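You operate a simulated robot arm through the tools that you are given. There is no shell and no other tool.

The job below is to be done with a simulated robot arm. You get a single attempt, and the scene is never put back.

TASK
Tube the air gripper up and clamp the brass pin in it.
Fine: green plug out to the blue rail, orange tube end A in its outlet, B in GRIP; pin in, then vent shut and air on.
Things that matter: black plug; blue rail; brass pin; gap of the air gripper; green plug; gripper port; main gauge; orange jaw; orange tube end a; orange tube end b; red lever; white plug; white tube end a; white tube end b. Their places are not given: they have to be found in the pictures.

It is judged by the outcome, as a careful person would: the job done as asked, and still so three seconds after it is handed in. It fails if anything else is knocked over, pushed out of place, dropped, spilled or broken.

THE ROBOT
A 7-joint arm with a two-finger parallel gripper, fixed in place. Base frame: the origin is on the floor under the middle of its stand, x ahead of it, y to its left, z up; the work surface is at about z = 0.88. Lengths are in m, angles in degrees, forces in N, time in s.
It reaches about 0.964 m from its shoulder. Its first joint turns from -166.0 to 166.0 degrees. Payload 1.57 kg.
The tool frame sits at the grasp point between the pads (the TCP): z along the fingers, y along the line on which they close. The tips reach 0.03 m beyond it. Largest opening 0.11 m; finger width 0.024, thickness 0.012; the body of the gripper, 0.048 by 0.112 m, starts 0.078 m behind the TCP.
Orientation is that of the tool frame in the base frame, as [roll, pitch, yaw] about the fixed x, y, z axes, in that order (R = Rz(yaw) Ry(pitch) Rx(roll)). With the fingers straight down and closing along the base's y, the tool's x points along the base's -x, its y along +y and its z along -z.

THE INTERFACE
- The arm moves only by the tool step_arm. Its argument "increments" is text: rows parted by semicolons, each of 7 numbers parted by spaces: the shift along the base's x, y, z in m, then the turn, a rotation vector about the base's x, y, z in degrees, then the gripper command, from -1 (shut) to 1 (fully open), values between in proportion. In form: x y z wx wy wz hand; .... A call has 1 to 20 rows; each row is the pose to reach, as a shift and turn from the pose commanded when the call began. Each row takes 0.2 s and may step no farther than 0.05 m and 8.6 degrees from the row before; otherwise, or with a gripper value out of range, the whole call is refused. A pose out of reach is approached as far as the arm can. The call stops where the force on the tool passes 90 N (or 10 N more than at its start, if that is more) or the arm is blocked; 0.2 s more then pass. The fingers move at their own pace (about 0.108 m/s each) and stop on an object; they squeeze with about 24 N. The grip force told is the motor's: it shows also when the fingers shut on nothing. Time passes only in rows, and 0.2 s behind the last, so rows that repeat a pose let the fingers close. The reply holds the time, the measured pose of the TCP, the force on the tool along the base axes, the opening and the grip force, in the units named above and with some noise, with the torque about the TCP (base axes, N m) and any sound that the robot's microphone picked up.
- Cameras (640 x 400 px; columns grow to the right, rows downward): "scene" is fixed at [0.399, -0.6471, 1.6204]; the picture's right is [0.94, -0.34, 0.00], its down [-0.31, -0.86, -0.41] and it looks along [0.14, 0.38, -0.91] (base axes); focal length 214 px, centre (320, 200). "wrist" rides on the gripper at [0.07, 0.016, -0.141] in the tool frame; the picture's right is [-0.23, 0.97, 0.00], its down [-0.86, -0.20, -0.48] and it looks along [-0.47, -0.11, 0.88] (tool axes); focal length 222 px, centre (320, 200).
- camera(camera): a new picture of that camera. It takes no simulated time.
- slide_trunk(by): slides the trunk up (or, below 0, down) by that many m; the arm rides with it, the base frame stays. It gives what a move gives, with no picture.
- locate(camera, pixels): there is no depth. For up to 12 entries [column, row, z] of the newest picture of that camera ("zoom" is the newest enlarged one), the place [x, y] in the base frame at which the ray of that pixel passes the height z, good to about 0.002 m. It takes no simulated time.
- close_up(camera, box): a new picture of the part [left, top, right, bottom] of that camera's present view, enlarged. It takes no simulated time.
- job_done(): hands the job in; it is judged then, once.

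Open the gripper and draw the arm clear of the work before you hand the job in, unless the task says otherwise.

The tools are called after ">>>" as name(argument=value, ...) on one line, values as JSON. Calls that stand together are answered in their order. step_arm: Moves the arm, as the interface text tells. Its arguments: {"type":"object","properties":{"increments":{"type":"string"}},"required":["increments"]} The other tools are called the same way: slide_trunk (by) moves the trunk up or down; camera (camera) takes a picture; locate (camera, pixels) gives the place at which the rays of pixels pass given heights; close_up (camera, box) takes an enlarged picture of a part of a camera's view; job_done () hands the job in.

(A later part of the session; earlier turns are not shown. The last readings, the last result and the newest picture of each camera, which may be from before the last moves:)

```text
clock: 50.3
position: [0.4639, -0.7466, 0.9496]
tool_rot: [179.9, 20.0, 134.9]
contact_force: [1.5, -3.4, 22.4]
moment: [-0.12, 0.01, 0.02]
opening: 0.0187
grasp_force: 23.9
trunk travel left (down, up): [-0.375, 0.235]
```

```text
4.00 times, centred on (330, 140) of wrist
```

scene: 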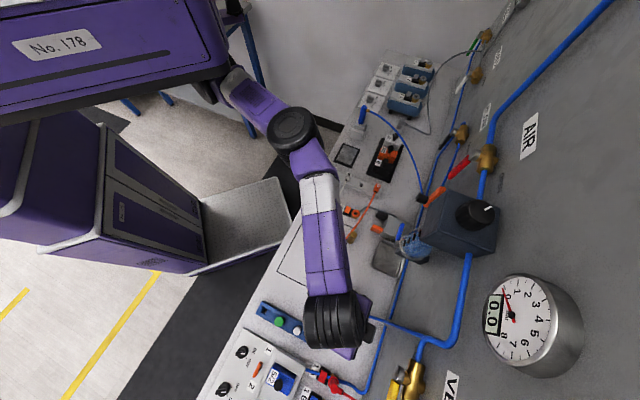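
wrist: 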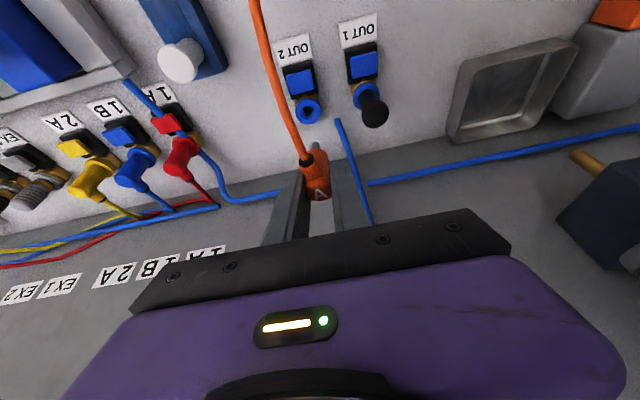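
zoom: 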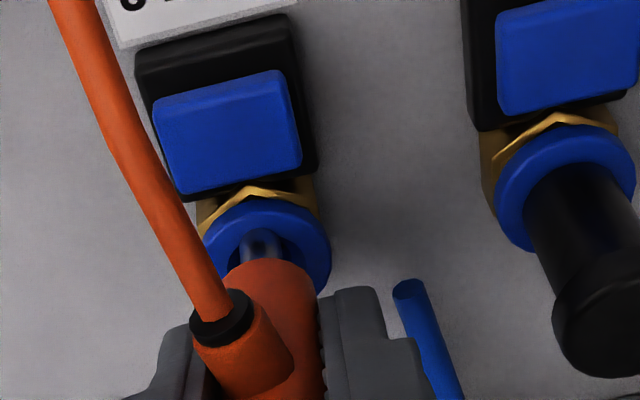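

22 N and the elbow slid a few mm up in the grip, so the stem isn't going in freely. I'll take a tighter close-up of the stem and bore before deciding.

>>> close_up(camera="wrist", box=[288, 130, 352, 170])

>>> close_up(camera="scene", box=[320, 295, 400, 345])

```text
10.00 times, centred on (320, 150) of wrist
```

zoom: 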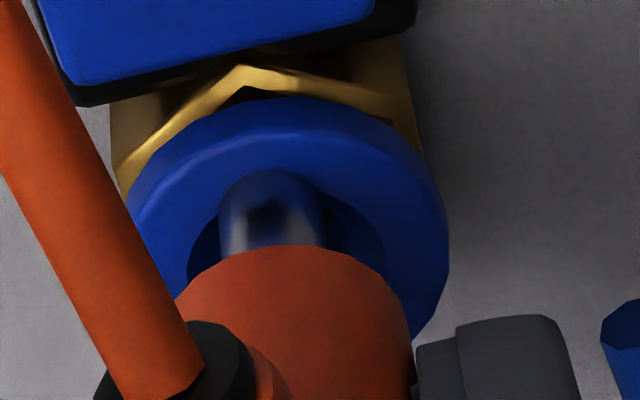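

```text
8.00 times, centred on (360, 320) of scene
```

zoom: 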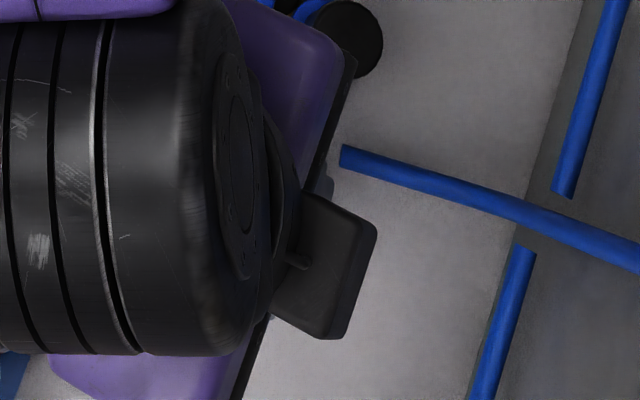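

The stem tip sits in the funnel about 5 mm deep; the side force changed sign between my last two positions (u 0.8567 → 0.8559), so the centre lies between. I unload, shift +0.5 mm along u, and press again gently.

>>> step_arm(increments="0 0 0.004 0 0 0 -1; 0.0004 -0.0004 0.004 0 0 0 -1; 0.0004 -0.0004 0.001 0 0 0 -1; 0.0004 -0.0004 0.001 0 0 0 -1")

>>> step_arm(increments="0 0 -0.002 0 0 0 -1; 0 0 -0.004 0 0 0 -1; 0 0 -0.004 0 0 0 -1")

>>> close_up(camera="wrist", box=[288, 130, 352, 170])

```text
clock: 51.3
position: [0.4634, -0.7459, 0.9494]
tool_rot: [179.8, 19.9, 134.8]
contact_force: [-3.4, 4.8, 12.8]
moment: [0.21, 0.21, 0.03]
opening: 0.0188
grasp_force: 24.1
trunk travel left (down, up): [-0.375, 0.235]
```

```text
clock: 52.1
position: [0.4644, -0.7455, 0.947]
tool_rot: [180.0, 20.0, 134.9]
contact_force: [-0.7, -3.6, 22.6]
moment: [-0.09, 0.06, 0.03]
opening: 0.0189
grasp_force: 24.4
trunk travel left (down, up): [-0.375, 0.235]
```

```text
10.00 times, centred on (320, 150) of wrist
```

zoom: 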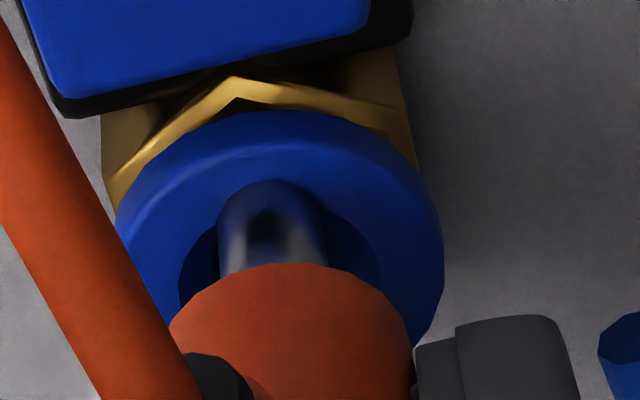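

It is still blocked and slipping. I'll lift 6 mm so the stem tip is just at the rim's height, where the picture shows the alignment without depth ambiguity.

>>> step_arm(increments="0 0 0.003 0 0 0 -1; 0 0 0.007 0 0 0 -1; 0 0 0.007 0 0 0 -1; 0 0 0.007 0 0 0 -1")

>>> close_up(camera="wrist", box=[288, 125, 352, 165])

>>> close_up(camera="wrist", box=[250, 90, 410, 190])

```text
clock: 53.1
position: [0.4639, -0.7454, 0.9515]
tool_rot: [179.8, 19.8, 134.8]
contact_force: [0.2, 0.6, -0.1]
moment: [0.0, 0.03, 0.02]
opening: 0.0186
grasp_force: 23.9
trunk travel left (down, up): [-0.375, 0.235]
```

```text
10.00 times, centred on (320, 145) of wrist
```

zoom: 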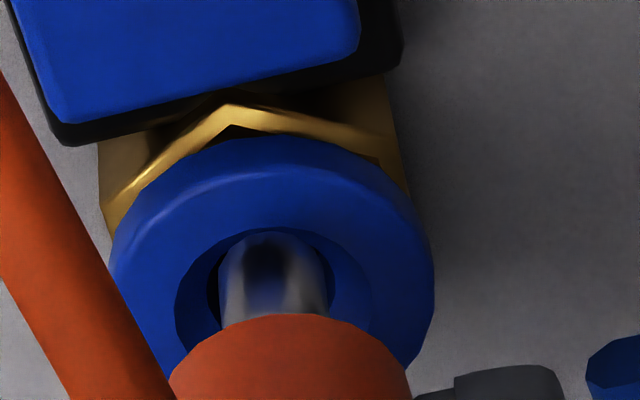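

```text
4.00 times, centred on (330, 140) of wrist
```

zoom: 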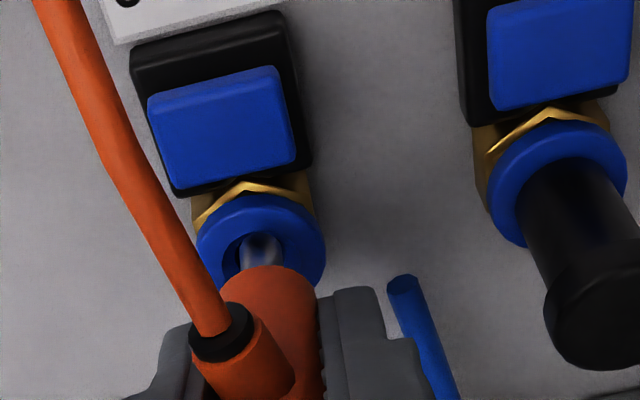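

At rim height the stem looks centred to within a millimetre. The contact moments and side forces point to a residual offset of about 0.5 mm (+u, -v), so I shift (0,-0.0006) and press lightly again.

>>> step_arm(increments="0 -0.0006 0 0 0 0 -1; 0 -0.0006 -0.003 0 0 0 -1; 0 -0.0006 -0.005 0 0 0 -1; 0 -0.0006 -0.006 0 0 0 -1")

```text
clock: 54.1
position: [0.4643, -0.7468, 0.9464]
tool_rot: [179.9, 19.9, 134.9]
contact_force: [-0.3, 0.9, 3.1]
moment: [0.08, 0.03, 0.01]
opening: 0.0186
grasp_force: 23.7
trunk travel left (down, up): [-0.375, 0.235]
```

Only 3 N at z=0.9464, lower than before. I keep lowering in 2 mm steps.

>>> step_arm(increments="0 0 -0.001 0 0 0 -1; 0 0 -0.002 0 0 0 -1; 0 0 -0.003 0 0 0 -1; 0 0 -0.003 0 0 0 -1")

>>> close_up(camera="wrist", box=[288, 130, 352, 170])

```text
clock: 55.1
position: [0.464, -0.7466, 0.9442]
tool_rot: [179.9, 20.2, 135.0]
contact_force: [1.9, -0.9, 23.3]
moment: [0.08, 0.02, -0.01]
opening: 0.0189
grasp_force: 24.4
trunk travel left (down, up): [-0.375, 0.235]
```

```text
10.00 times, centred on (320, 150) of wrist
```

zoom: 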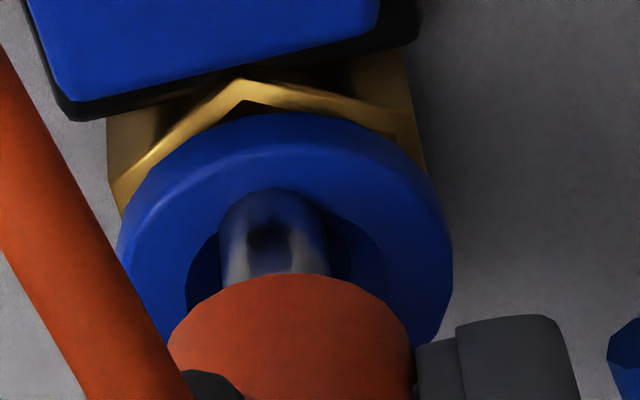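

Blocked again with 23 N; the moment indicates the load sits on the stem's robot-side (-u) edge. I unload, shift +1 mm along u, and press lightly.

>>> step_arm(increments="0 0 0.003 0 0 0 -1; 0.0007 -0.0007 0.003 0 0 0 -1; 0.0007 -0.0007 0.001 0 0 0 -1; 0.0007 -0.0007 0 0 0 0 -1")

```text
clock: 56.1
position: [0.4644, -0.7474, 0.9443]
tool_rot: [179.9, 19.9, 134.9]
contact_force: [-1.2, 3.2, 20.9]
moment: [0.28, 0.18, 0.01]
opening: 0.0186
grasp_force: 24.0
trunk travel left (down, up): [-0.375, 0.235]
```

The load centre stays about 8 mm toward -u of the TCP, suggesting that the stem itself sits off-centre in the grip toward -u. I probe further: unload, shift another 2 mm along +u, and lower to the same height.

>>> step_arm(increments="0 0 0.004 0 0 0 -1; 0.0014 -0.0014 0.004 0 0 0 -1; 0.0014 -0.0014 0.001 0 0 0 -1; 0.0014 -0.0014 0 0 0 0 -1")

>>> close_up(camera="wrist", box=[288, 130, 352, 170])

```text
clock: 57.1
position: [0.4664, -0.7488, 0.9443]
tool_rot: [179.8, 19.9, 134.9]
contact_force: [0.4, 2.8, 11.2]
moment: [0.18, 0.07, -0.04]
opening: 0.0187
grasp_force: 24.2
trunk travel left (down, up): [-0.375, 0.235]
```

```text
10.00 times, centred on (320, 150) of wrist
```

zoom: 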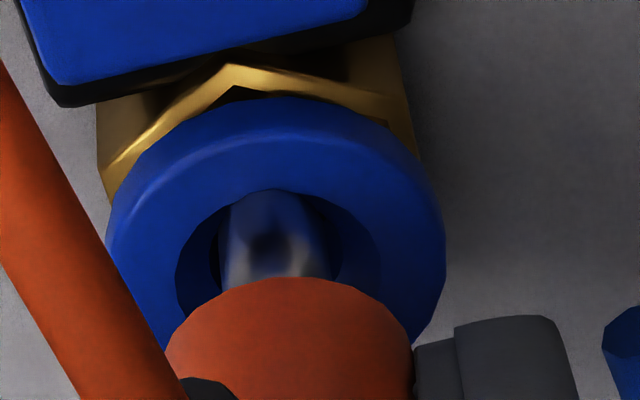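

Now the stem's end is hidden inside the funnel and the load fell to 11 N. I press a little further from here.

>>> step_arm(increments="-0.0002 0.0002 -0.001 0 0 0 -1; -0.0004 0.0004 -0.002 0 0 0 -1; -0.0004 0.0004 -0.003 0 0 0 -1; -0.0004 0.0004 -0.004 0 0 0 -1")

>>> close_up(camera="wrist", box=[288, 130, 352, 170])

```text
clock: 58.1
position: [0.4662, -0.7484, 0.9396]
tool_rot: [180.0, 20.0, 135.0]
contact_force: [2.1, -3.5, 22.1]
moment: [-0.03, 0.01, -0.01]
opening: 0.0191
grasp_force: 23.6
trunk travel left (down, up): [-0.375, 0.235]
```

```text
10.00 times, centred on (320, 150) of wrist
```

zoom: 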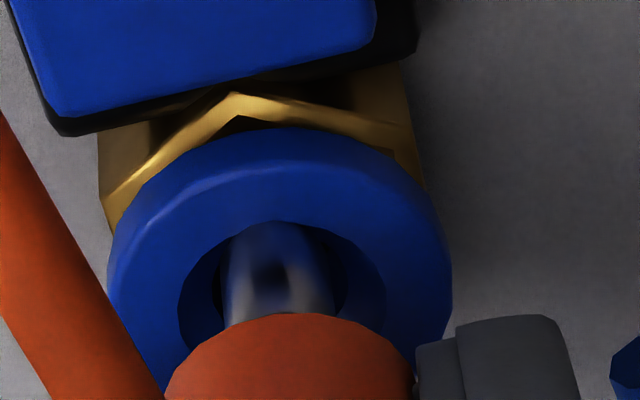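

Still slipping rather than inserting. I lift clear of the port and check how the elbow now sits in the fingers.

>>> step_arm(increments="0 0 0.01 0 0 0 -1; 0 0 0.03 0 0 0 -1; 0 0 0.05 0 0 0 -1; 0 0 0.05 0 0 0 -1")

>>> close_up(camera="wrist", box=[250, 90, 410, 190])

>>> camera(camera="scene")

```text
clock: 59.1
position: [0.4664, -0.7481, 0.9881]
tool_rot: [179.7, 19.8, 134.9]
contact_force: [-0.6, 0.1, -0.1]
moment: [-0.03, -0.06, 0.02]
opening: 0.0186
grasp_force: 23.9
trunk travel left (down, up): [-0.375, 0.235]
```

```text
4.00 times, centred on (330, 140) of wrist
```

zoom: 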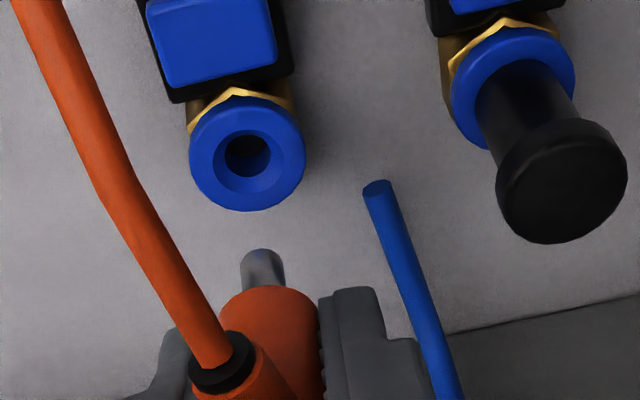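

```text
taken
```

scene: 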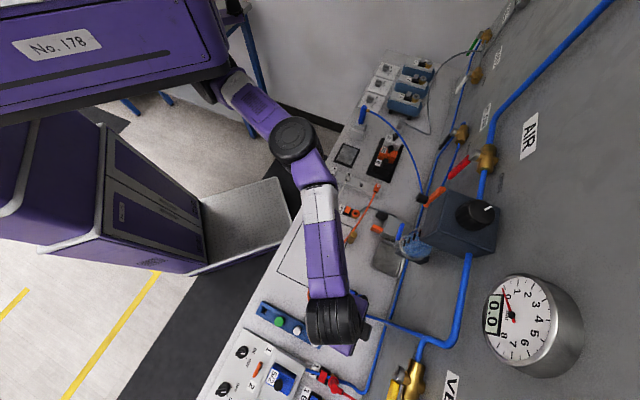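

The picture shows the elbow has slid up about 12 mm and leaned roughly 10° in the grip (stem toward the robot). I tilt the tool 10° further about the closing axis to bring the stem upright, and look again.

>>> step_arm(increments="0 0 0 -3.5 -3.5 0 -1; 0 0 0 -7.07 -7.07 0 -1; 0 0 0 -7.07 -7.07 0 -1")

>>> close_up(camera="wrist", box=[250, 70, 410, 170])

>>> camera(camera="wrist")

```text
clock: 59.9
position: [0.4666, -0.7485, 0.989]
tool_rot: [179.8, 29.9, 134.9]
contact_force: [0.3, 0.0, 0.6]
moment: [-0.03, 0.0, -0.04]
opening: 0.0186
grasp_force: 23.9
trunk travel left (down, up): [-0.375, 0.235]
```

```text
4.00 times, centred on (330, 120) of wrist
```

zoom: 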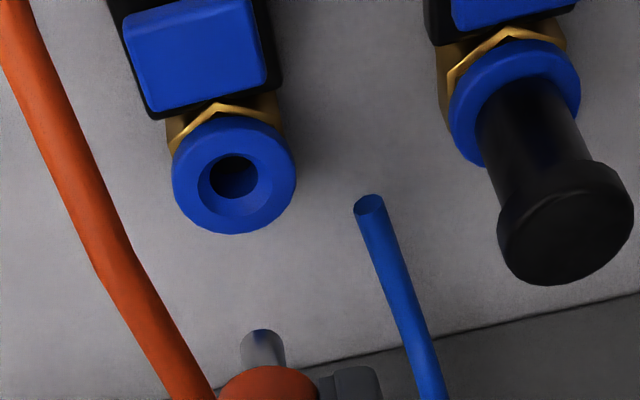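

```text
taken
```

wrist: 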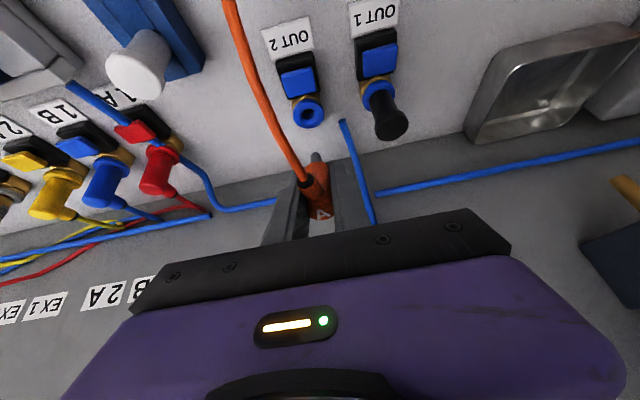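

Stem looks close to upright now. I lower until the stem tip is just above the rim (TCP z≈0.947) to judge the alignment at equal height.

>>> step_arm(increments="0.0005 -0.0005 -0.02 0 0 0 -1; 0.0005 -0.0005 -0.035 0 0 0 -1; 0.0005 -0.0005 -0.042 0 0 0 -1; 0.0005 -0.0005 -0.042 0 0 0 -1")

>>> close_up(camera="wrist", box=[272, 120, 352, 170])

```text
clock: 60.9
position: [0.4663, -0.7491, 0.9465]
tool_rot: [179.8, 29.9, 134.7]
contact_force: [0.0, 0.0, -0.2]
moment: [0.05, 0.01, 0.02]
opening: 0.0186
grasp_force: 23.8
trunk travel left (down, up): [-0.375, 0.235]
```

```text
8.00 times, centred on (312, 145) of wrist
```

zoom: 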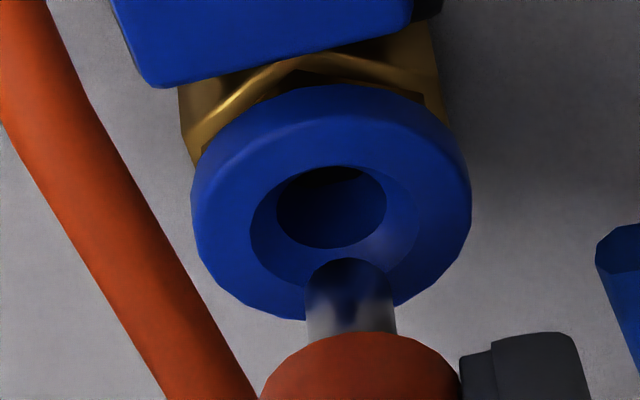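

The port's bore (zoom (332,207)) and stem (350,285) are clear; the stem is still some mm above the rim. I lower 7 mm more and look again.

>>> step_arm(increments="0 0 -0.004 0 0 0 -1; 0 0 -0.007 0 0 0 -1; 0 0 -0.007 0 0 0 -1")

>>> close_up(camera="wrist", box=[272, 120, 352, 170])

```text
clock: 61.7
position: [0.4672, -0.7489, 0.9406]
tool_rot: [179.8, 29.8, 134.9]
contact_force: [0.7, 0.9, -0.2]
moment: [0.01, -0.03, 0.04]
opening: 0.0185
grasp_force: 24.2
trunk travel left (down, up): [-0.375, 0.235]
```

```text
8.00 times, centred on (312, 145) of wrist
```

zoom: 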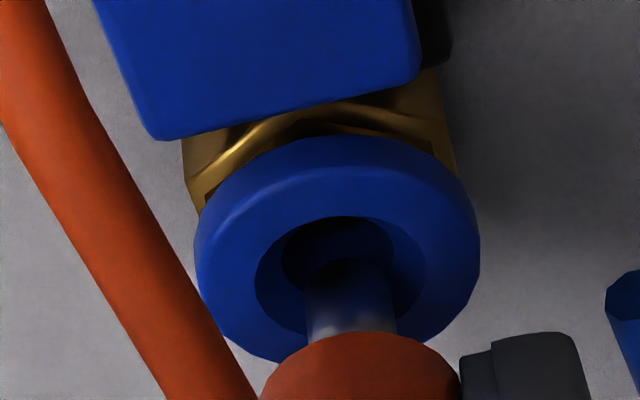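

No contact yet, with the stem tip now over the bore in the picture. I lower another 4 mm.

>>> step_arm(increments="0 0 -0.002 0 0 0 -1; 0 0 -0.004 0 0 0 -1; 0 0 -0.004 0 0 0 -1")

>>> close_up(camera="wrist", box=[272, 130, 352, 180])

```text
clock: 62.5
position: [0.4655, -0.7489, 0.9376]
tool_rot: [179.9, 29.9, 135.0]
contact_force: [-4.0, 5.4, 12.9]
moment: [0.14, 0.08, 0.0]
opening: 0.0183
grasp_force: 24.5
trunk travel left (down, up): [-0.375, 0.235]
```

```text
8.00 times, centred on (312, 155) of wrist
```

zoom: 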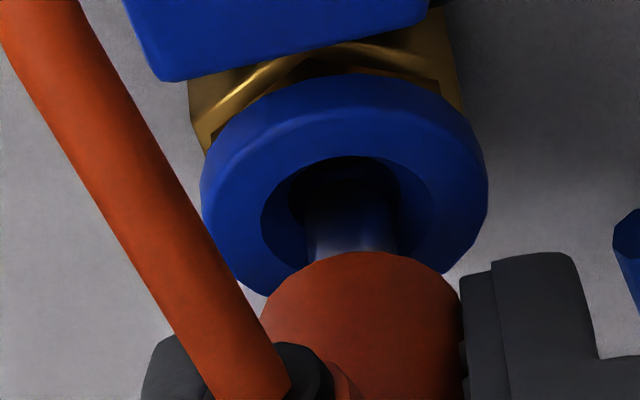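

Now a -u side push of 6.6 N: the stem touches the funnel's wall-side slope, so it is too far +u. I shift 1.5 mm toward -u and recheck the force.

>>> step_arm(increments="-0.0005 0.0005 0 0 0 0 -1; -0.0011 0.0011 0 0 0 0 -1; -0.0011 0.0011 0 0 0 0 -1")

```text
clock: 63.3
position: [0.4655, -0.7471, 0.9351]
tool_rot: [179.8, 29.8, 135.0]
contact_force: [0.5, 0.0, 0.7]
moment: [-0.01, 0.0, 0.0]
opening: 0.0186
grasp_force: 24.0
trunk travel left (down, up): [-0.375, 0.235]
```

Force is back to zero at z=0.935. I lower in 1–2 mm steps.

>>> step_arm(increments="0 0 -0.001 0 0 0 -1; 0 0 -0.002 0 0 0 -1; 0 0 -0.003 0 0 0 -1; 0 0 -0.003 0 0 0 -1")

>>> close_up(camera="wrist", box=[272, 130, 352, 180])

```text
clock: 64.3
position: [0.4652, -0.7479, 0.9339]
tool_rot: [179.8, 29.9, 135.0]
contact_force: [-0.5, 2.1, 7.4]
moment: [0.01, 0.06, -0.01]
opening: 0.0185
grasp_force: 24.0
trunk travel left (down, up): [-0.375, 0.235]
```

```text
8.00 times, centred on (312, 155) of wrist
```

zoom: 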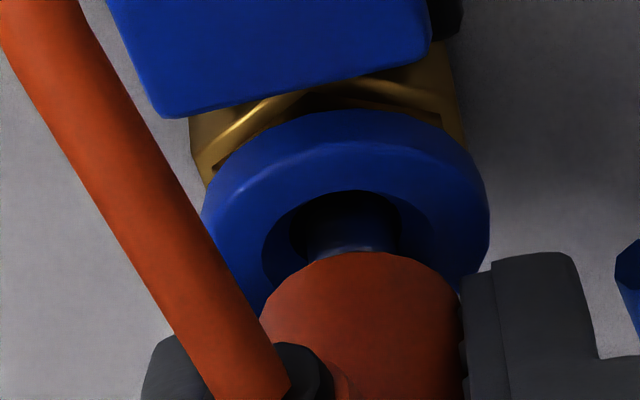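

The stem is going into the bore; 7 N with a slight -u push. I shift 0.5 mm in +y and keep lowering.

>>> step_arm(increments="-0.0001 0.0005 0 0 0 0 -1; -0.0001 0.0007 -0.002 0 0 0 -1; -0.0001 0.0007 -0.004 0 0 0 -1; -0.0001 0.0007 -0.004 0 0 0 -1")

>>> close_up(camera="wrist", box=[272, 130, 352, 180])

```text
clock: 65.3
position: [0.465, -0.7478, 0.9346]
tool_rot: [179.9, 30.1, 134.9]
contact_force: [-0.9, 4.9, 39.2]
moment: [-0.05, -0.02, 0.02]
opening: 0.0183
grasp_force: 23.8
trunk travel left (down, up): [-0.375, 0.235]
```

```text
8.00 times, centred on (312, 155) of wrist
```

zoom: 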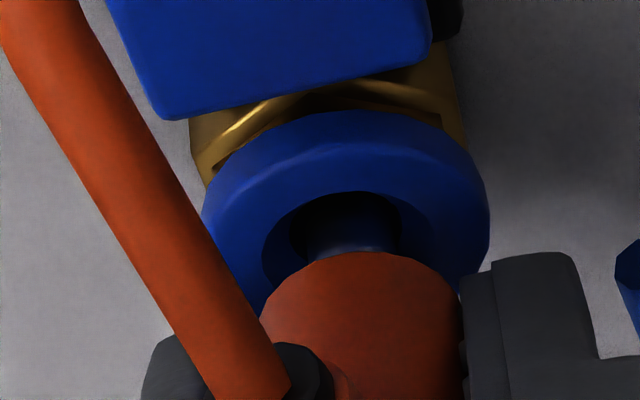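

Now 39 N without slipping: the fingertips, which have ended up low on the elbow, are resting on the port ring. I need a higher grip, so I'll take A back to its rack slot, set it down and regrip. First I lift off and retrace the path.

>>> step_arm(increments="0 0 0.02 0 0 0 -1; 0 0 0.05 0 0 0 -1; 0 0.02 0.09 0 0 0 -1; -0.005 0.06 0.12 0 0 0 -1; -0.01 0.1 0.14 0 0 0 -1; -0.015 0.145 0.15 0 0 0 -1; -0.02 0.19 0.15 0 0 0 -1; -0.02 0.19 0.15 0 0 0 -1")

>>> camera(camera="wrist")

```text
refused: row 4 steps farther than a row can; nothing moved
```

```text
taken
```

wrist: 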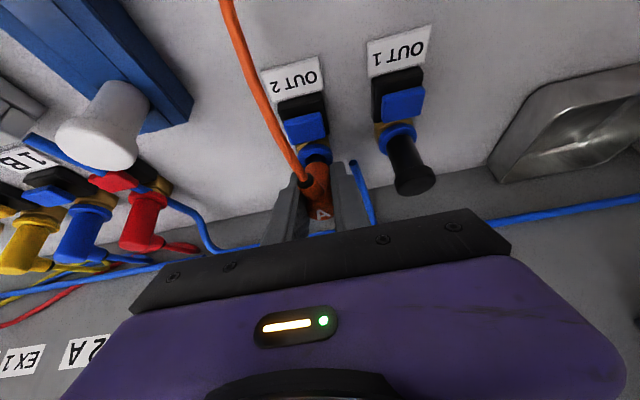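

A step was too long; nothing moved. I use shorter steps for the same retreat.

>>> step_arm(increments="0 0 0.02 0 0 0 -1; 0 0 0.05 0 0 0 -1; 0 0.02 0.085 0 0 0 -1; -0.005 0.05 0.115 0 0 0 -1; -0.008 0.085 0.135 0 0 0 -1; -0.012 0.12 0.15 0 0 0 -1; -0.016 0.155 0.15 0 0 0 -1; -0.02 0.19 0.15 0 0 0 -1; -0.02 0.19 0.15 0 0 0 -1")

>>> camera(camera="wrist")

>>> close_up(camera="wrist", box=[280, 130, 360, 180])

```text
clock: 67.3
position: [0.4439, -0.5573, 1.0796]
tool_rot: [179.8, 29.9, 134.9]
contact_force: [-0.5, 0.4, -0.6]
moment: [0.0, 0.01, -0.02]
opening: 0.0183
grasp_force: 23.8
trunk travel left (down, up): [-0.375, 0.235]
```

```text
taken
```

wrist: 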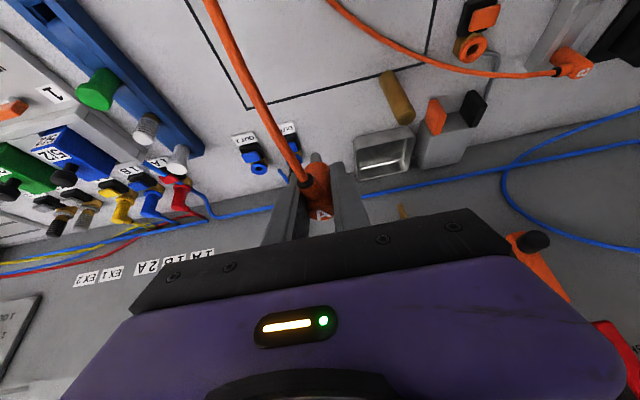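

```text
8.00 times, centred on (320, 155) of wrist
```

zoom: 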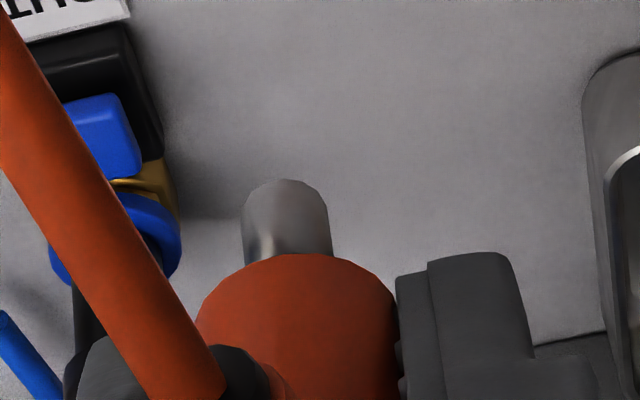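

Free of the port, the stem is clearly visible; comparing rows with the first grip, it slid about 16 mm and leans some 5° relative to the original. I take 5° of tilt back out and carry A back toward its rack slot, turning +90°.

>>> step_arm(increments="0 0 0 3.5 3.5 0 -1; 0 0 0 3.5 3.5 0 -1")

>>> step_arm(increments="0.01 0.01 0.005 0 0 8 -1; 0.03 0.028 0.01 0 0 16 -1; 0.05 0.046 0.01 0 0 24 -1; 0.072 0.064 0.01 0 0 32 -1; 0.094 0.082 0.01 0 0 40 -1; 0.116 0.1 0.01 0 0 48 -1; 0.138 0.12 0.01 0 0 56 -1; 0.16 0.14 0.01 0 0 64 -1; 0.182 0.16 0 0 0 72 -1; 0.204 0.18 -0.01 0 0 80 -1; 0.226 0.2 -0.02 0 0 88 -1; 0.235 0.213 -0.03 0 0 90 -1; 0.235 0.213 -0.04 0 0 90 -1; 0.235 0.213 -0.04 0 0 90 -1")

>>> camera(camera="wrist")

>>> close_up(camera="wrist", box=[250, 70, 410, 170])

```text
clock: 67.9
position: [0.4446, -0.5582, 1.0785]
tool_rot: [179.9, 24.9, 134.9]
contact_force: [0.0, -0.5, 0.1]
moment: [0.02, 0.01, -0.03]
opening: 0.0185
grasp_force: 24.2
trunk travel left (down, up): [-0.375, 0.235]
```

```text
clock: 70.9
position: [0.6807, -0.3445, 1.0385]
tool_rot: [179.8, 24.9, -135.2]
contact_force: [-0.1, -0.3, -0.2]
moment: [-0.05, -0.01, 0.01]
opening: 0.0186
grasp_force: 24.0
trunk travel left (down, up): [-0.375, 0.235]
```

```text
taken
```

wrist: 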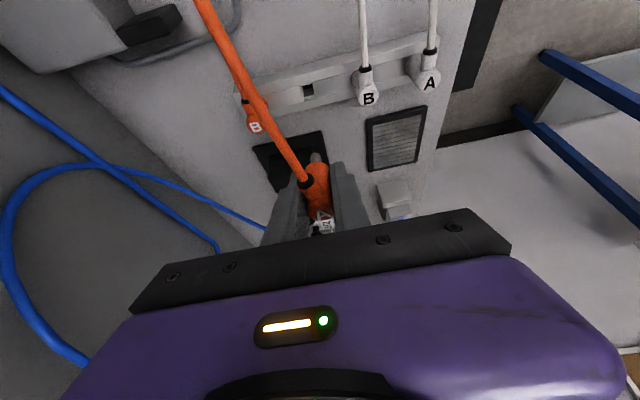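

```text
4.00 times, centred on (330, 120) of wrist
```

zoom: 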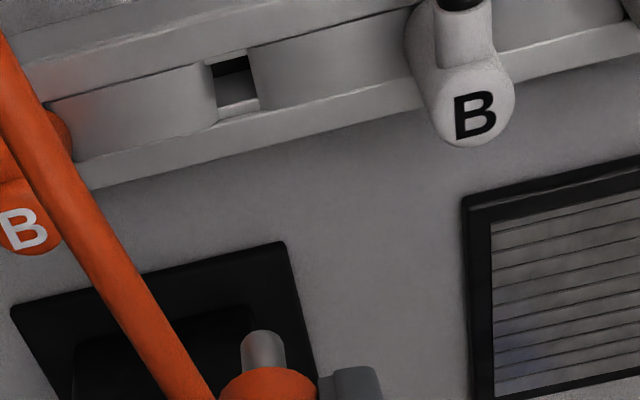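

The rack slot shows at zoom (233,90), practically below the TCP. I lower to just above it to compare stem and slot.

>>> step_arm(increments="0 0 -0.03 0 0 0 -1; 0 0 -0.06 0 0 0 -1; 0 0 -0.083 0 0 0 -1; 0 0 -0.083 0 0 0 -1")

>>> close_up(camera="wrist", box=[272, 120, 352, 170])

```text
clock: 71.9
position: [0.6795, -0.3441, 0.9563]
tool_rot: [179.8, 25.0, -135.2]
contact_force: [0.1, -0.1, 0.1]
moment: [-0.01, -0.01, -0.02]
opening: 0.0187
grasp_force: 24.2
trunk travel left (down, up): [-0.375, 0.235]
```

```text
8.00 times, centred on (312, 145) of wrist
```

zoom: 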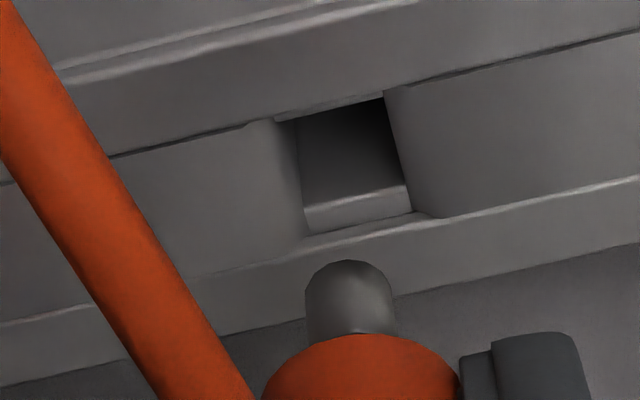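

The slot is about 1.5 mm to -u and perhaps 2 mm to -v of the stem's drop line. I correct by (-0.0025,-0.0003) and lower 11 mm for another look.

>>> step_arm(increments="-0.0025 -0.0003 -0.005 0 0 0 -1; -0.0025 -0.0003 -0.011 0 0 0 -1; -0.0025 -0.0003 -0.011 0 0 0 -1")

>>> close_up(camera="wrist", box=[272, 120, 352, 170])

```text
clock: 72.7
position: [0.6778, -0.3444, 0.9448]
tool_rot: [179.7, 24.8, -135.1]
contact_force: [-0.1, 0.8, 0.2]
moment: [0.02, -0.02, 0.02]
opening: 0.0186
grasp_force: 23.6
trunk travel left (down, up): [-0.375, 0.235]
```

```text
8.00 times, centred on (312, 145) of wrist
```

zoom: 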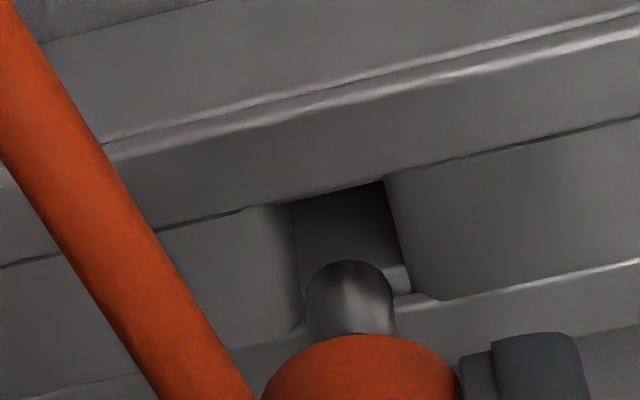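

The stem tip is entering the slot area without contact. I lower in small steps.

>>> step_arm(increments="0 0 -0.003 0 0 0 -1; 0 0 -0.006 0 0 0 -1; 0 0 -0.006 0 0 0 -1")

>>> close_up(camera="wrist", box=[272, 120, 352, 170])

```text
clock: 73.5
position: [0.6779, -0.3443, 0.9381]
tool_rot: [179.8, 24.8, -135.1]
contact_force: [-1.2, 0.1, -0.1]
moment: [-0.02, 0.03, -0.01]
opening: 0.0186
grasp_force: 23.5
trunk travel left (down, up): [-0.375, 0.235]
```

```text
8.00 times, centred on (312, 145) of wrist
```

zoom: 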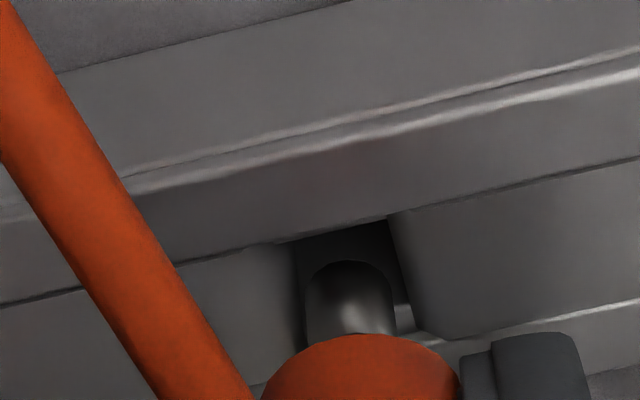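

Still no contact at z=0.938. I go down a little more, to where the fingertips come close to the rack top.

>>> step_arm(increments="0 0 -0.002 0 0 0 -1; 0 0 -0.004 0 0 0 -1; 0 0 -0.004 0 0 0 -1")

>>> close_up(camera="wrist", box=[272, 130, 352, 180])

```text
clock: 74.3
position: [0.6777, -0.3449, 0.9345]
tool_rot: [179.9, 24.9, -135.1]
contact_force: [0.2, 0.4, -0.4]
moment: [0.01, -0.02, 0.01]
opening: 0.0186
grasp_force: 23.6
trunk travel left (down, up): [-0.375, 0.235]
```

```text
8.00 times, centred on (312, 155) of wrist
```

zoom: 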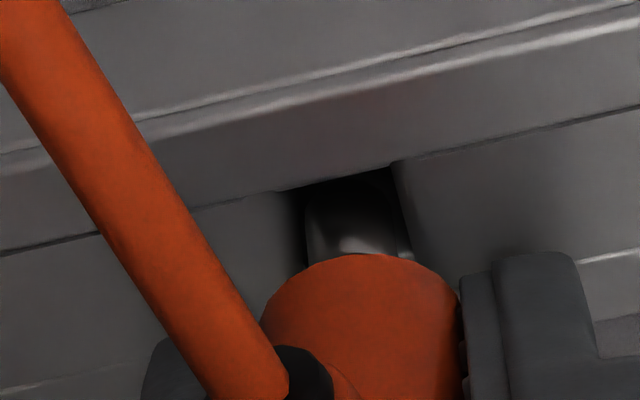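

The stem is well into the slot. I lower a few mm more until something bears.

>>> step_arm(increments="0 0 -0.002 0 0 0 -1; 0 0 -0.004 0 0 0 -1; 0 0 -0.006 0 0 0 -1; 0 0 -0.006 0 0 0 -1")

>>> close_up(camera="wrist", box=[272, 130, 352, 180])

```text
clock: 75.3
position: [0.6779, -0.3445, 0.9349]
tool_rot: [-179.8, 25.2, -135.0]
contact_force: [-8.4, 7.2, 69.2]
moment: [0.48, 0.37, 0.02]
opening: 0.0187
grasp_force: 23.9
trunk travel left (down, up): [-0.375, 0.235]
```

```text
8.00 times, centred on (312, 155) of wrist
```

zoom: 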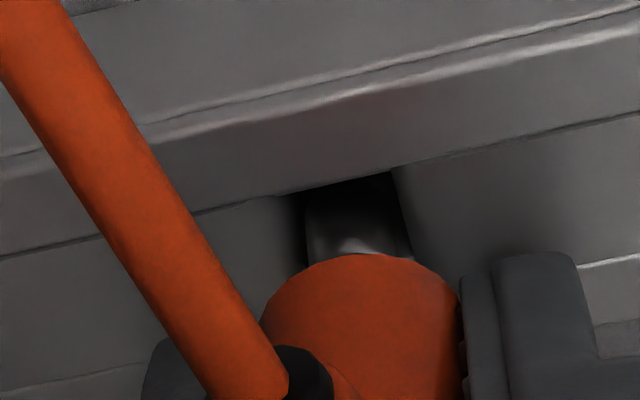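

The fingertips bear on the rack (69 N), so I back off 6 mm to unload, then open the fingers so the elbow drops the last few mm into the slot.

>>> step_arm(increments="0 0 0.006 0 0 0 -1; 0 0 0.006 0 0 0 -1")

>>> step_arm(increments="0 0 0 0 0 0 -0.5; 0 0 0 0 0 0 -0.4; 0 0 0 0 0 0 -0.2; 0 0 0.002 0 0 0 -0.2")

>>> close_up(camera="wrist", box=[250, 110, 410, 210])

```text
clock: 75.9
position: [0.6789, -0.3449, 0.9346]
tool_rot: [179.7, 24.9, -135.0]
contact_force: [2.9, 0.5, 21.0]
moment: [-0.13, -0.27, -0.28]
opening: 0.0187
grasp_force: 23.9
trunk travel left (down, up): [-0.375, 0.235]
```

```text
clock: 76.9
position: [0.6778, -0.3453, 0.9356]
tool_rot: [179.9, 24.8, -135.1]
contact_force: [0.9, -0.4, 0.3]
moment: [0.02, 0.03, 0.0]
opening: 0.044
grasp_force: 0.1
trunk travel left (down, up): [-0.375, 0.235]
```

```text
4.00 times, centred on (330, 160) of wrist
```

zoom: 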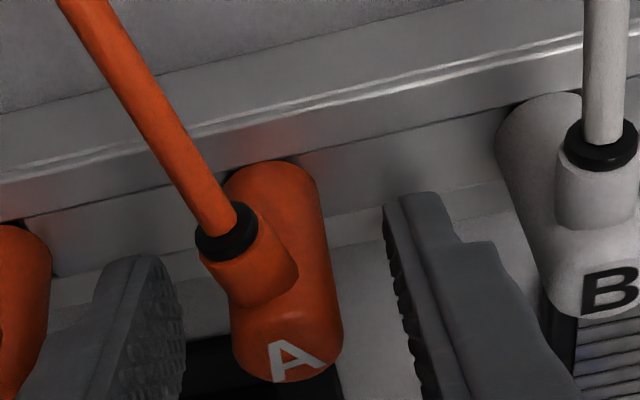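

A stands in its slot again. I raise the hand straight up and return to a 20° tilt, to measure the elbow's exact position from two heights before regripping higher.

>>> step_arm(increments="0 0 0.03 0 0 0 -0.2; 0 0 0.06 0 0 0 -0.2; 0 0 0.085 -3.54 3.54 0 -0.2; 0 0 0.085 -3.54 3.54 0 -0.2")

>>> close_up(camera="wrist", box=[272, 110, 352, 160])

>>> close_up(camera="scene", box=[340, 165, 404, 205])

```text
clock: 77.9
position: [0.6792, -0.3446, 1.0224]
tool_rot: [179.8, 19.9, -135.1]
contact_force: [0.0, -0.8, 0.1]
moment: [0.0, -0.03, -0.01]
opening: 0.0438
grasp_force: 0.0
trunk travel left (down, up): [-0.375, 0.235]
```

```text
8.00 times, centred on (312, 135) of wrist
```

zoom: 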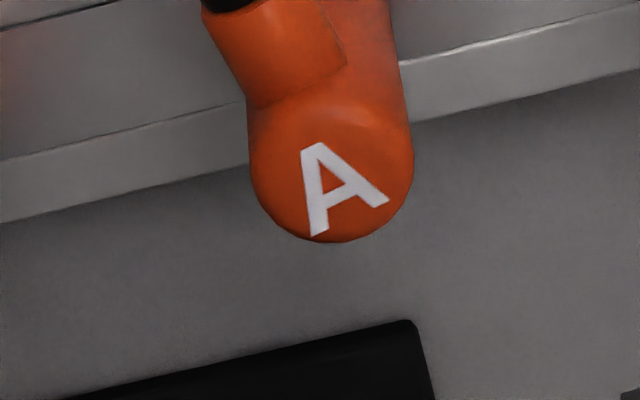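

```text
10.00 times, centred on (372, 185) of scene
```

zoom: 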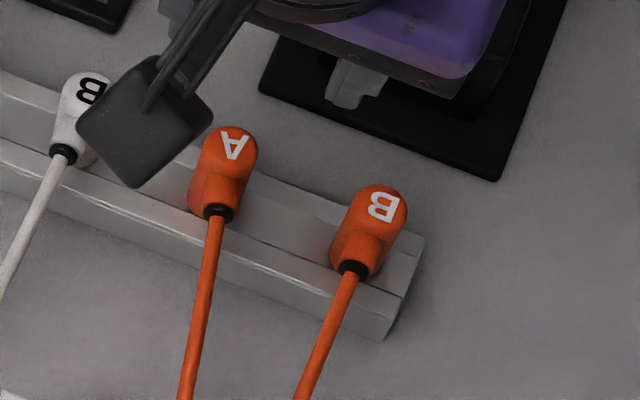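

The arm is away from OUT 2 now, so the near-overhead scene camera can see its empty bore. I zoom there to pin down the port's position.

>>> close_up(camera="scene", box=[324, 300, 388, 340])

>>> close_up(camera="scene", box=[332, 305, 372, 330])

```text
10.00 times, centred on (356, 320) of scene
```

zoom: 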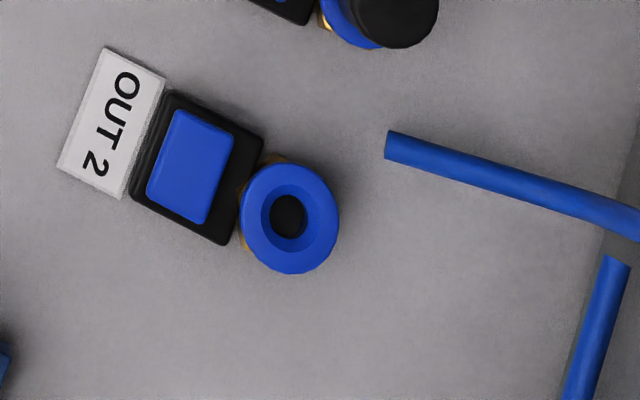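

```text
16.00 times, centred on (352, 318) of scene
```

zoom: 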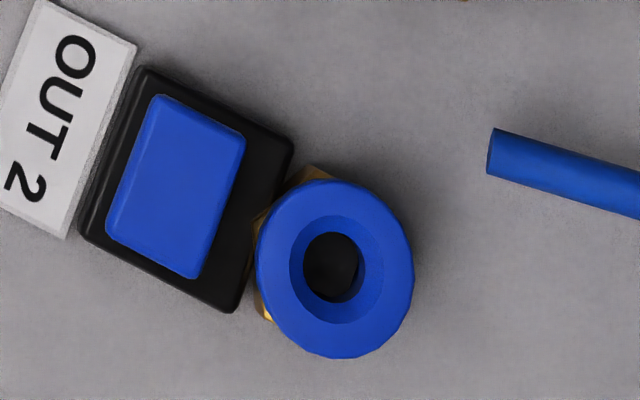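

Very clear: OUT 2's ring is centred at zoom (334.5,269). I locate it directly in this enlarged picture.

>>> locate(camera="zoom", pixels=[[334.5, 269, 0.9], [334.5, 269, 0.905], [334.5, 269, 0.895], [333, 266, 0.9], [175, 187, 0.9]])

>>> close_up(camera="scene", box=[350, 170, 390, 195])

```text
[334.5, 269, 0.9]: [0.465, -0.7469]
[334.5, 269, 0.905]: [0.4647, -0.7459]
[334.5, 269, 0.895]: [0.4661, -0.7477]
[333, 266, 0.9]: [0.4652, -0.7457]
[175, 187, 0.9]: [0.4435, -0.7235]
```

```text
16.00 times, centred on (370, 182) of scene
```

zoom: 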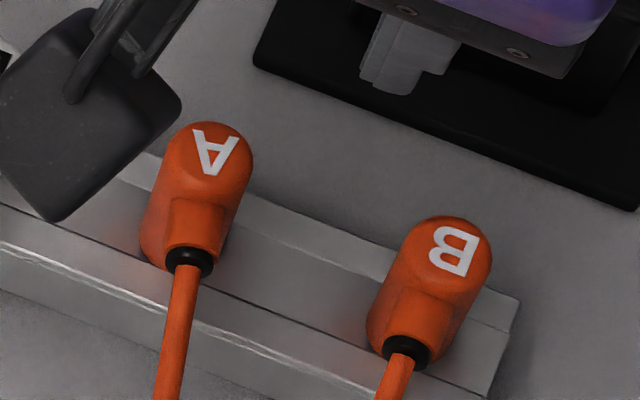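

The port is at about (0.465,-0.7469). A now sits about 1.5 mm further along +v than before, so I shift (0.0005,0.0021), descend to z≈0.945 (9 mm higher than the first grip) and close.

>>> step_arm(increments="0.0005 0.0021 -0.03 0 0 0 -0.2; 0.0005 0.0021 -0.06 0 0 0 -0.2; 0.0005 0.0021 -0.077 0 0 0 -0.2; 0.0005 0.0021 -0.077 0 0 0 -0.2")

>>> close_up(camera="wrist", box=[250, 110, 410, 210])

```text
clock: 78.9
position: [0.6779, -0.3431, 0.9447]
tool_rot: [179.7, 19.8, -135.1]
contact_force: [0.7, -0.4, -0.1]
moment: [0.04, -0.01, -0.01]
opening: 0.044
grasp_force: 0.0
trunk travel left (down, up): [-0.375, 0.235]
```

```text
4.00 times, centred on (330, 160) of wrist
```

zoom: 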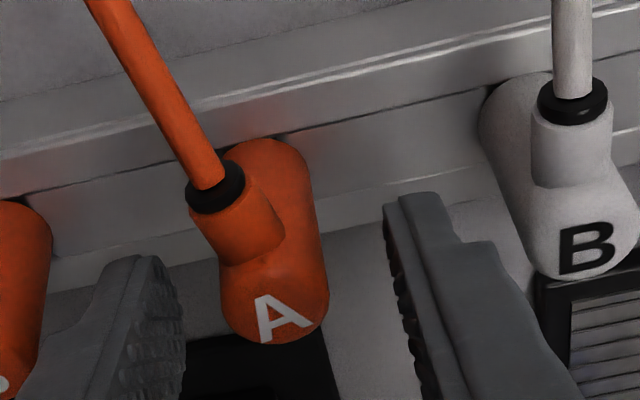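

A is centred between the fingers (letter at wrist (320.8,189.3)). I close and lift.

>>> step_arm(increments="0 0 0 0 0 0 -0.5; 0 0 0 0 0 0 -1; 0 0 0 0 0 0 -1; 0 0 0 0 0 0 -1; 0 0 0 0 0 0 -1")

>>> step_arm(increments="0 0 0.01 0 0 0 -1; 0 0 0.03 0 0 0 -1; 0 0 0.06 0 0 0 -1; 0 0 0.06 0 0 0 -1")

>>> close_up(camera="wrist", box=[250, 90, 410, 190])

```text
clock: 80.1
position: [0.6792, -0.3425, 0.9462]
tool_rot: [179.8, 19.9, -135.2]
contact_force: [-0.3, 0.3, 0.0]
moment: [-0.05, 0.03, 0.01]
opening: 0.0183
grasp_force: 24.2
trunk travel left (down, up): [-0.375, 0.235]
```

```text
clock: 81.1
position: [0.6776, -0.3438, 1.0064]
tool_rot: [179.8, 19.9, -135.2]
contact_force: [0.2, -0.7, 0.3]
moment: [0.06, -0.03, -0.01]
opening: 0.0183
grasp_force: 23.9
trunk travel left (down, up): [-0.375, 0.235]
```

```text
4.00 times, centred on (330, 140) of wrist
```

zoom: 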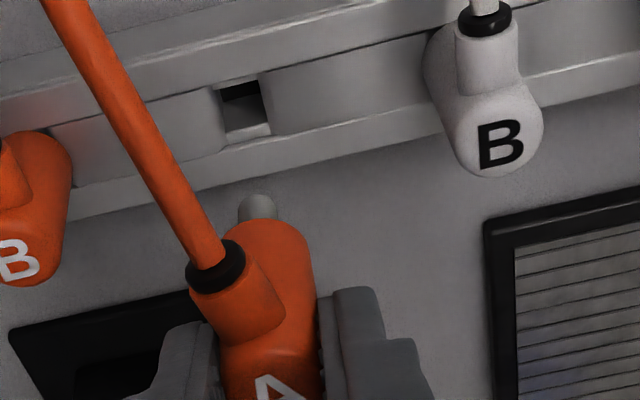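

Regripped about 8 mm higher and upright (stem at zoom (257,205)). I carry it to OUT 2 along the same path as before.

>>> step_arm(increments="0 0 0.03 0 0 0 -1; -0.01 -0.008 0.06 0 0 -8 -1; -0.03 -0.024 0.08 0 0 -16 -1; -0.05 -0.042 0.08 0 0 -24 -1; -0.07 -0.06 0.08 0 0 -32 -1; -0.09 -0.08 0.08 0 0 -40 -1; -0.112 -0.1 0.08 0 0 -48 -1; -0.134 -0.12 0.08 0 0 -56 -1; -0.156 -0.14 0.08 0 0 -64 -1; -0.178 -0.16 0.08 0 0 -72 -1; -0.2 -0.18 0.08 0 0 -80 -1; -0.225 -0.2 0.08 0 0 -88 -1; -0.235 -0.21 0.08 0 0 -90 -1; -0.235 -0.21 0.08 0 0 -90 -1")

>>> step_arm(increments="0.004 -0.038 -0.012 0 0 0 -1; 0.008 -0.076 -0.024 0 0 0 -1; 0.012 -0.115 -0.036 0 0 0 -1; 0.017 -0.154 -0.048 0 0 0 -1; 0.0233 -0.195 -0.056 0 0 0 -1; 0.0233 -0.195 -0.056 0 0 0 -1")

>>> close_up(camera="wrist", box=[272, 95, 352, 145])

```text
clock: 84.1
position: [0.4429, -0.5524, 1.0847]
tool_rot: [179.8, 19.9, 134.7]
contact_force: [0.2, -0.9, -0.1]
moment: [0.03, -0.01, -0.04]
opening: 0.0183
grasp_force: 24.2
trunk travel left (down, up): [-0.375, 0.235]
```

```text
clock: 85.5
position: [0.4671, -0.7469, 1.029]
tool_rot: [179.8, 19.9, 134.8]
contact_force: [0.4, -0.2, 0.4]
moment: [-0.05, -0.01, 0.01]
opening: 0.0183
grasp_force: 24.2
trunk travel left (down, up): [-0.375, 0.235]
```

```text
8.00 times, centred on (312, 120) of wrist
```

zoom: 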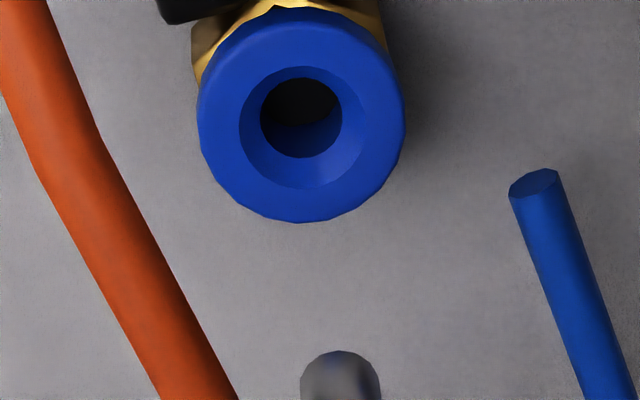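

OUT 2's ring is at wrist (309.6,109.4), giving a 2 mm correction toward -v. I shift (-0.0008,-0.0023) and lower to just above the rim.

>>> step_arm(increments="-0.0008 -0.0023 -0.02 0 0 0 -1; -0.0008 -0.0023 -0.045 0 0 0 -1; -0.0008 -0.0023 -0.056 0 0 0 -1; -0.0008 -0.0023 -0.056 0 0 0 -1")

>>> close_up(camera="wrist", box=[272, 110, 352, 160])

```text
clock: 86.5
position: [0.4662, -0.7499, 0.9745]
tool_rot: [179.8, 19.9, 134.9]
contact_force: [0.1, -0.2, 0.3]
moment: [0.01, 0.0, 0.0]
opening: 0.0183
grasp_force: 24.6
trunk travel left (down, up): [-0.375, 0.235]
```

```text
8.00 times, centred on (312, 135) of wrist
```

zoom: 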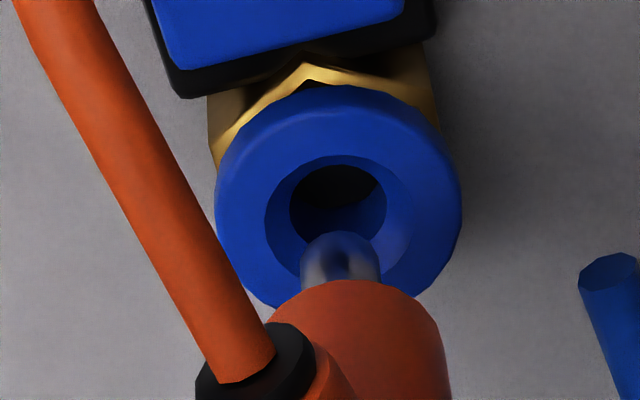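

Stem (340,265) and bore (338,203) are in line. I lower 6 mm more to compare at nearly equal height.

>>> step_arm(increments="0 0 -0.003 0 0 0 -1; 0 0 -0.006 0 0 0 -1; 0 0 -0.006 0 0 0 -1")

>>> close_up(camera="wrist", box=[288, 125, 352, 165])

```text
clock: 87.3
position: [0.4658, -0.7491, 0.968]
tool_rot: [179.8, 19.9, 134.9]
contact_force: [-0.2, 0.0, -0.2]
moment: [0.01, -0.04, 0.01]
opening: 0.0183
grasp_force: 24.0
trunk travel left (down, up): [-0.375, 0.235]
```

```text
10.00 times, centred on (320, 145) of wrist
```

zoom: 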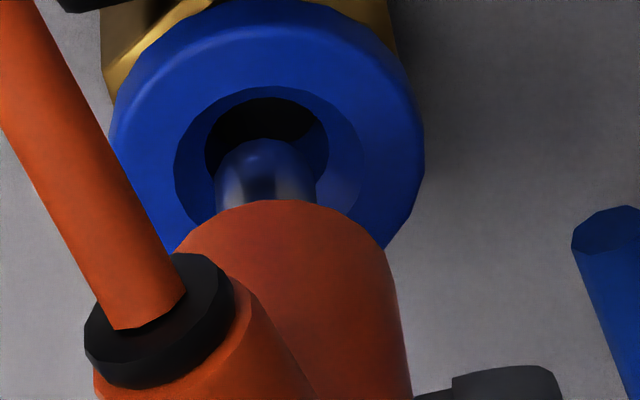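

Nearly at rim height and no contact. The stem appears centred left-right and perhaps 1 mm too far +u; I shift 1 mm to -u and lower until a light contact.

>>> step_arm(increments="-0.0007 0.0007 -0.001 0 0 0 -1; -0.0007 0.0007 -0.003 0 0 0 -1; -0.0007 0.0007 -0.005 0 0 0 -1; -0.0007 0.0007 -0.005 0 0 0 -1")

>>> close_up(camera="wrist", box=[288, 125, 352, 165])

```text
clock: 88.3
position: [0.4652, -0.749, 0.9625]
tool_rot: [179.8, 19.8, 134.9]
contact_force: [0.2, -0.3, -0.3]
moment: [0.0, 0.03, 0.01]
opening: 0.0183
grasp_force: 24.3
trunk travel left (down, up): [-0.375, 0.235]
```

```text
10.00 times, centred on (320, 145) of wrist
```

zoom: 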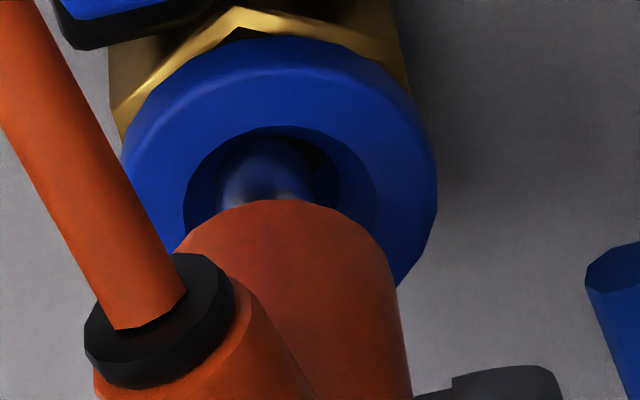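

Tip is at the rim without touching; the stem is about 1 mm to the -v side and slightly +u. I shift +0.0014 in y and lower 3 mm more.

>>> step_arm(increments="0 0.0014 0 0 0 0 -1; 0 0.0014 -0.002 0 0 0 -1; 0 0.0014 -0.003 0 0 0 -1; 0 0.0014 -0.003 0 0 0 -1")

>>> close_up(camera="wrist", box=[288, 125, 352, 165])

```text
clock: 89.3
position: [0.4659, -0.7482, 0.9607]
tool_rot: [179.9, 20.1, 135.0]
contact_force: [5.3, -6.5, 10.9]
moment: [-0.34, -0.24, -0.02]
opening: 0.0181
grasp_force: 24.4
trunk travel left (down, up): [-0.375, 0.235]
```

```text
10.00 times, centred on (320, 145) of wrist
```

zoom: 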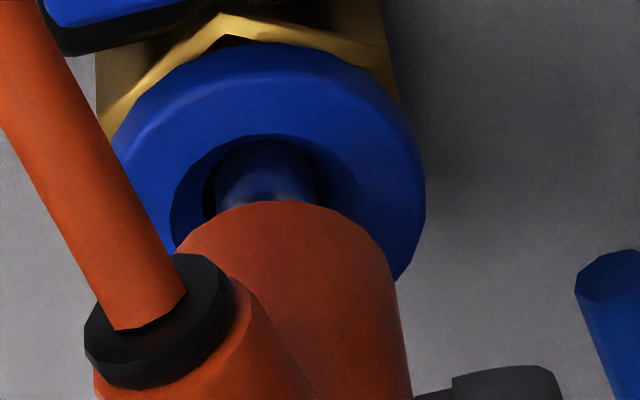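

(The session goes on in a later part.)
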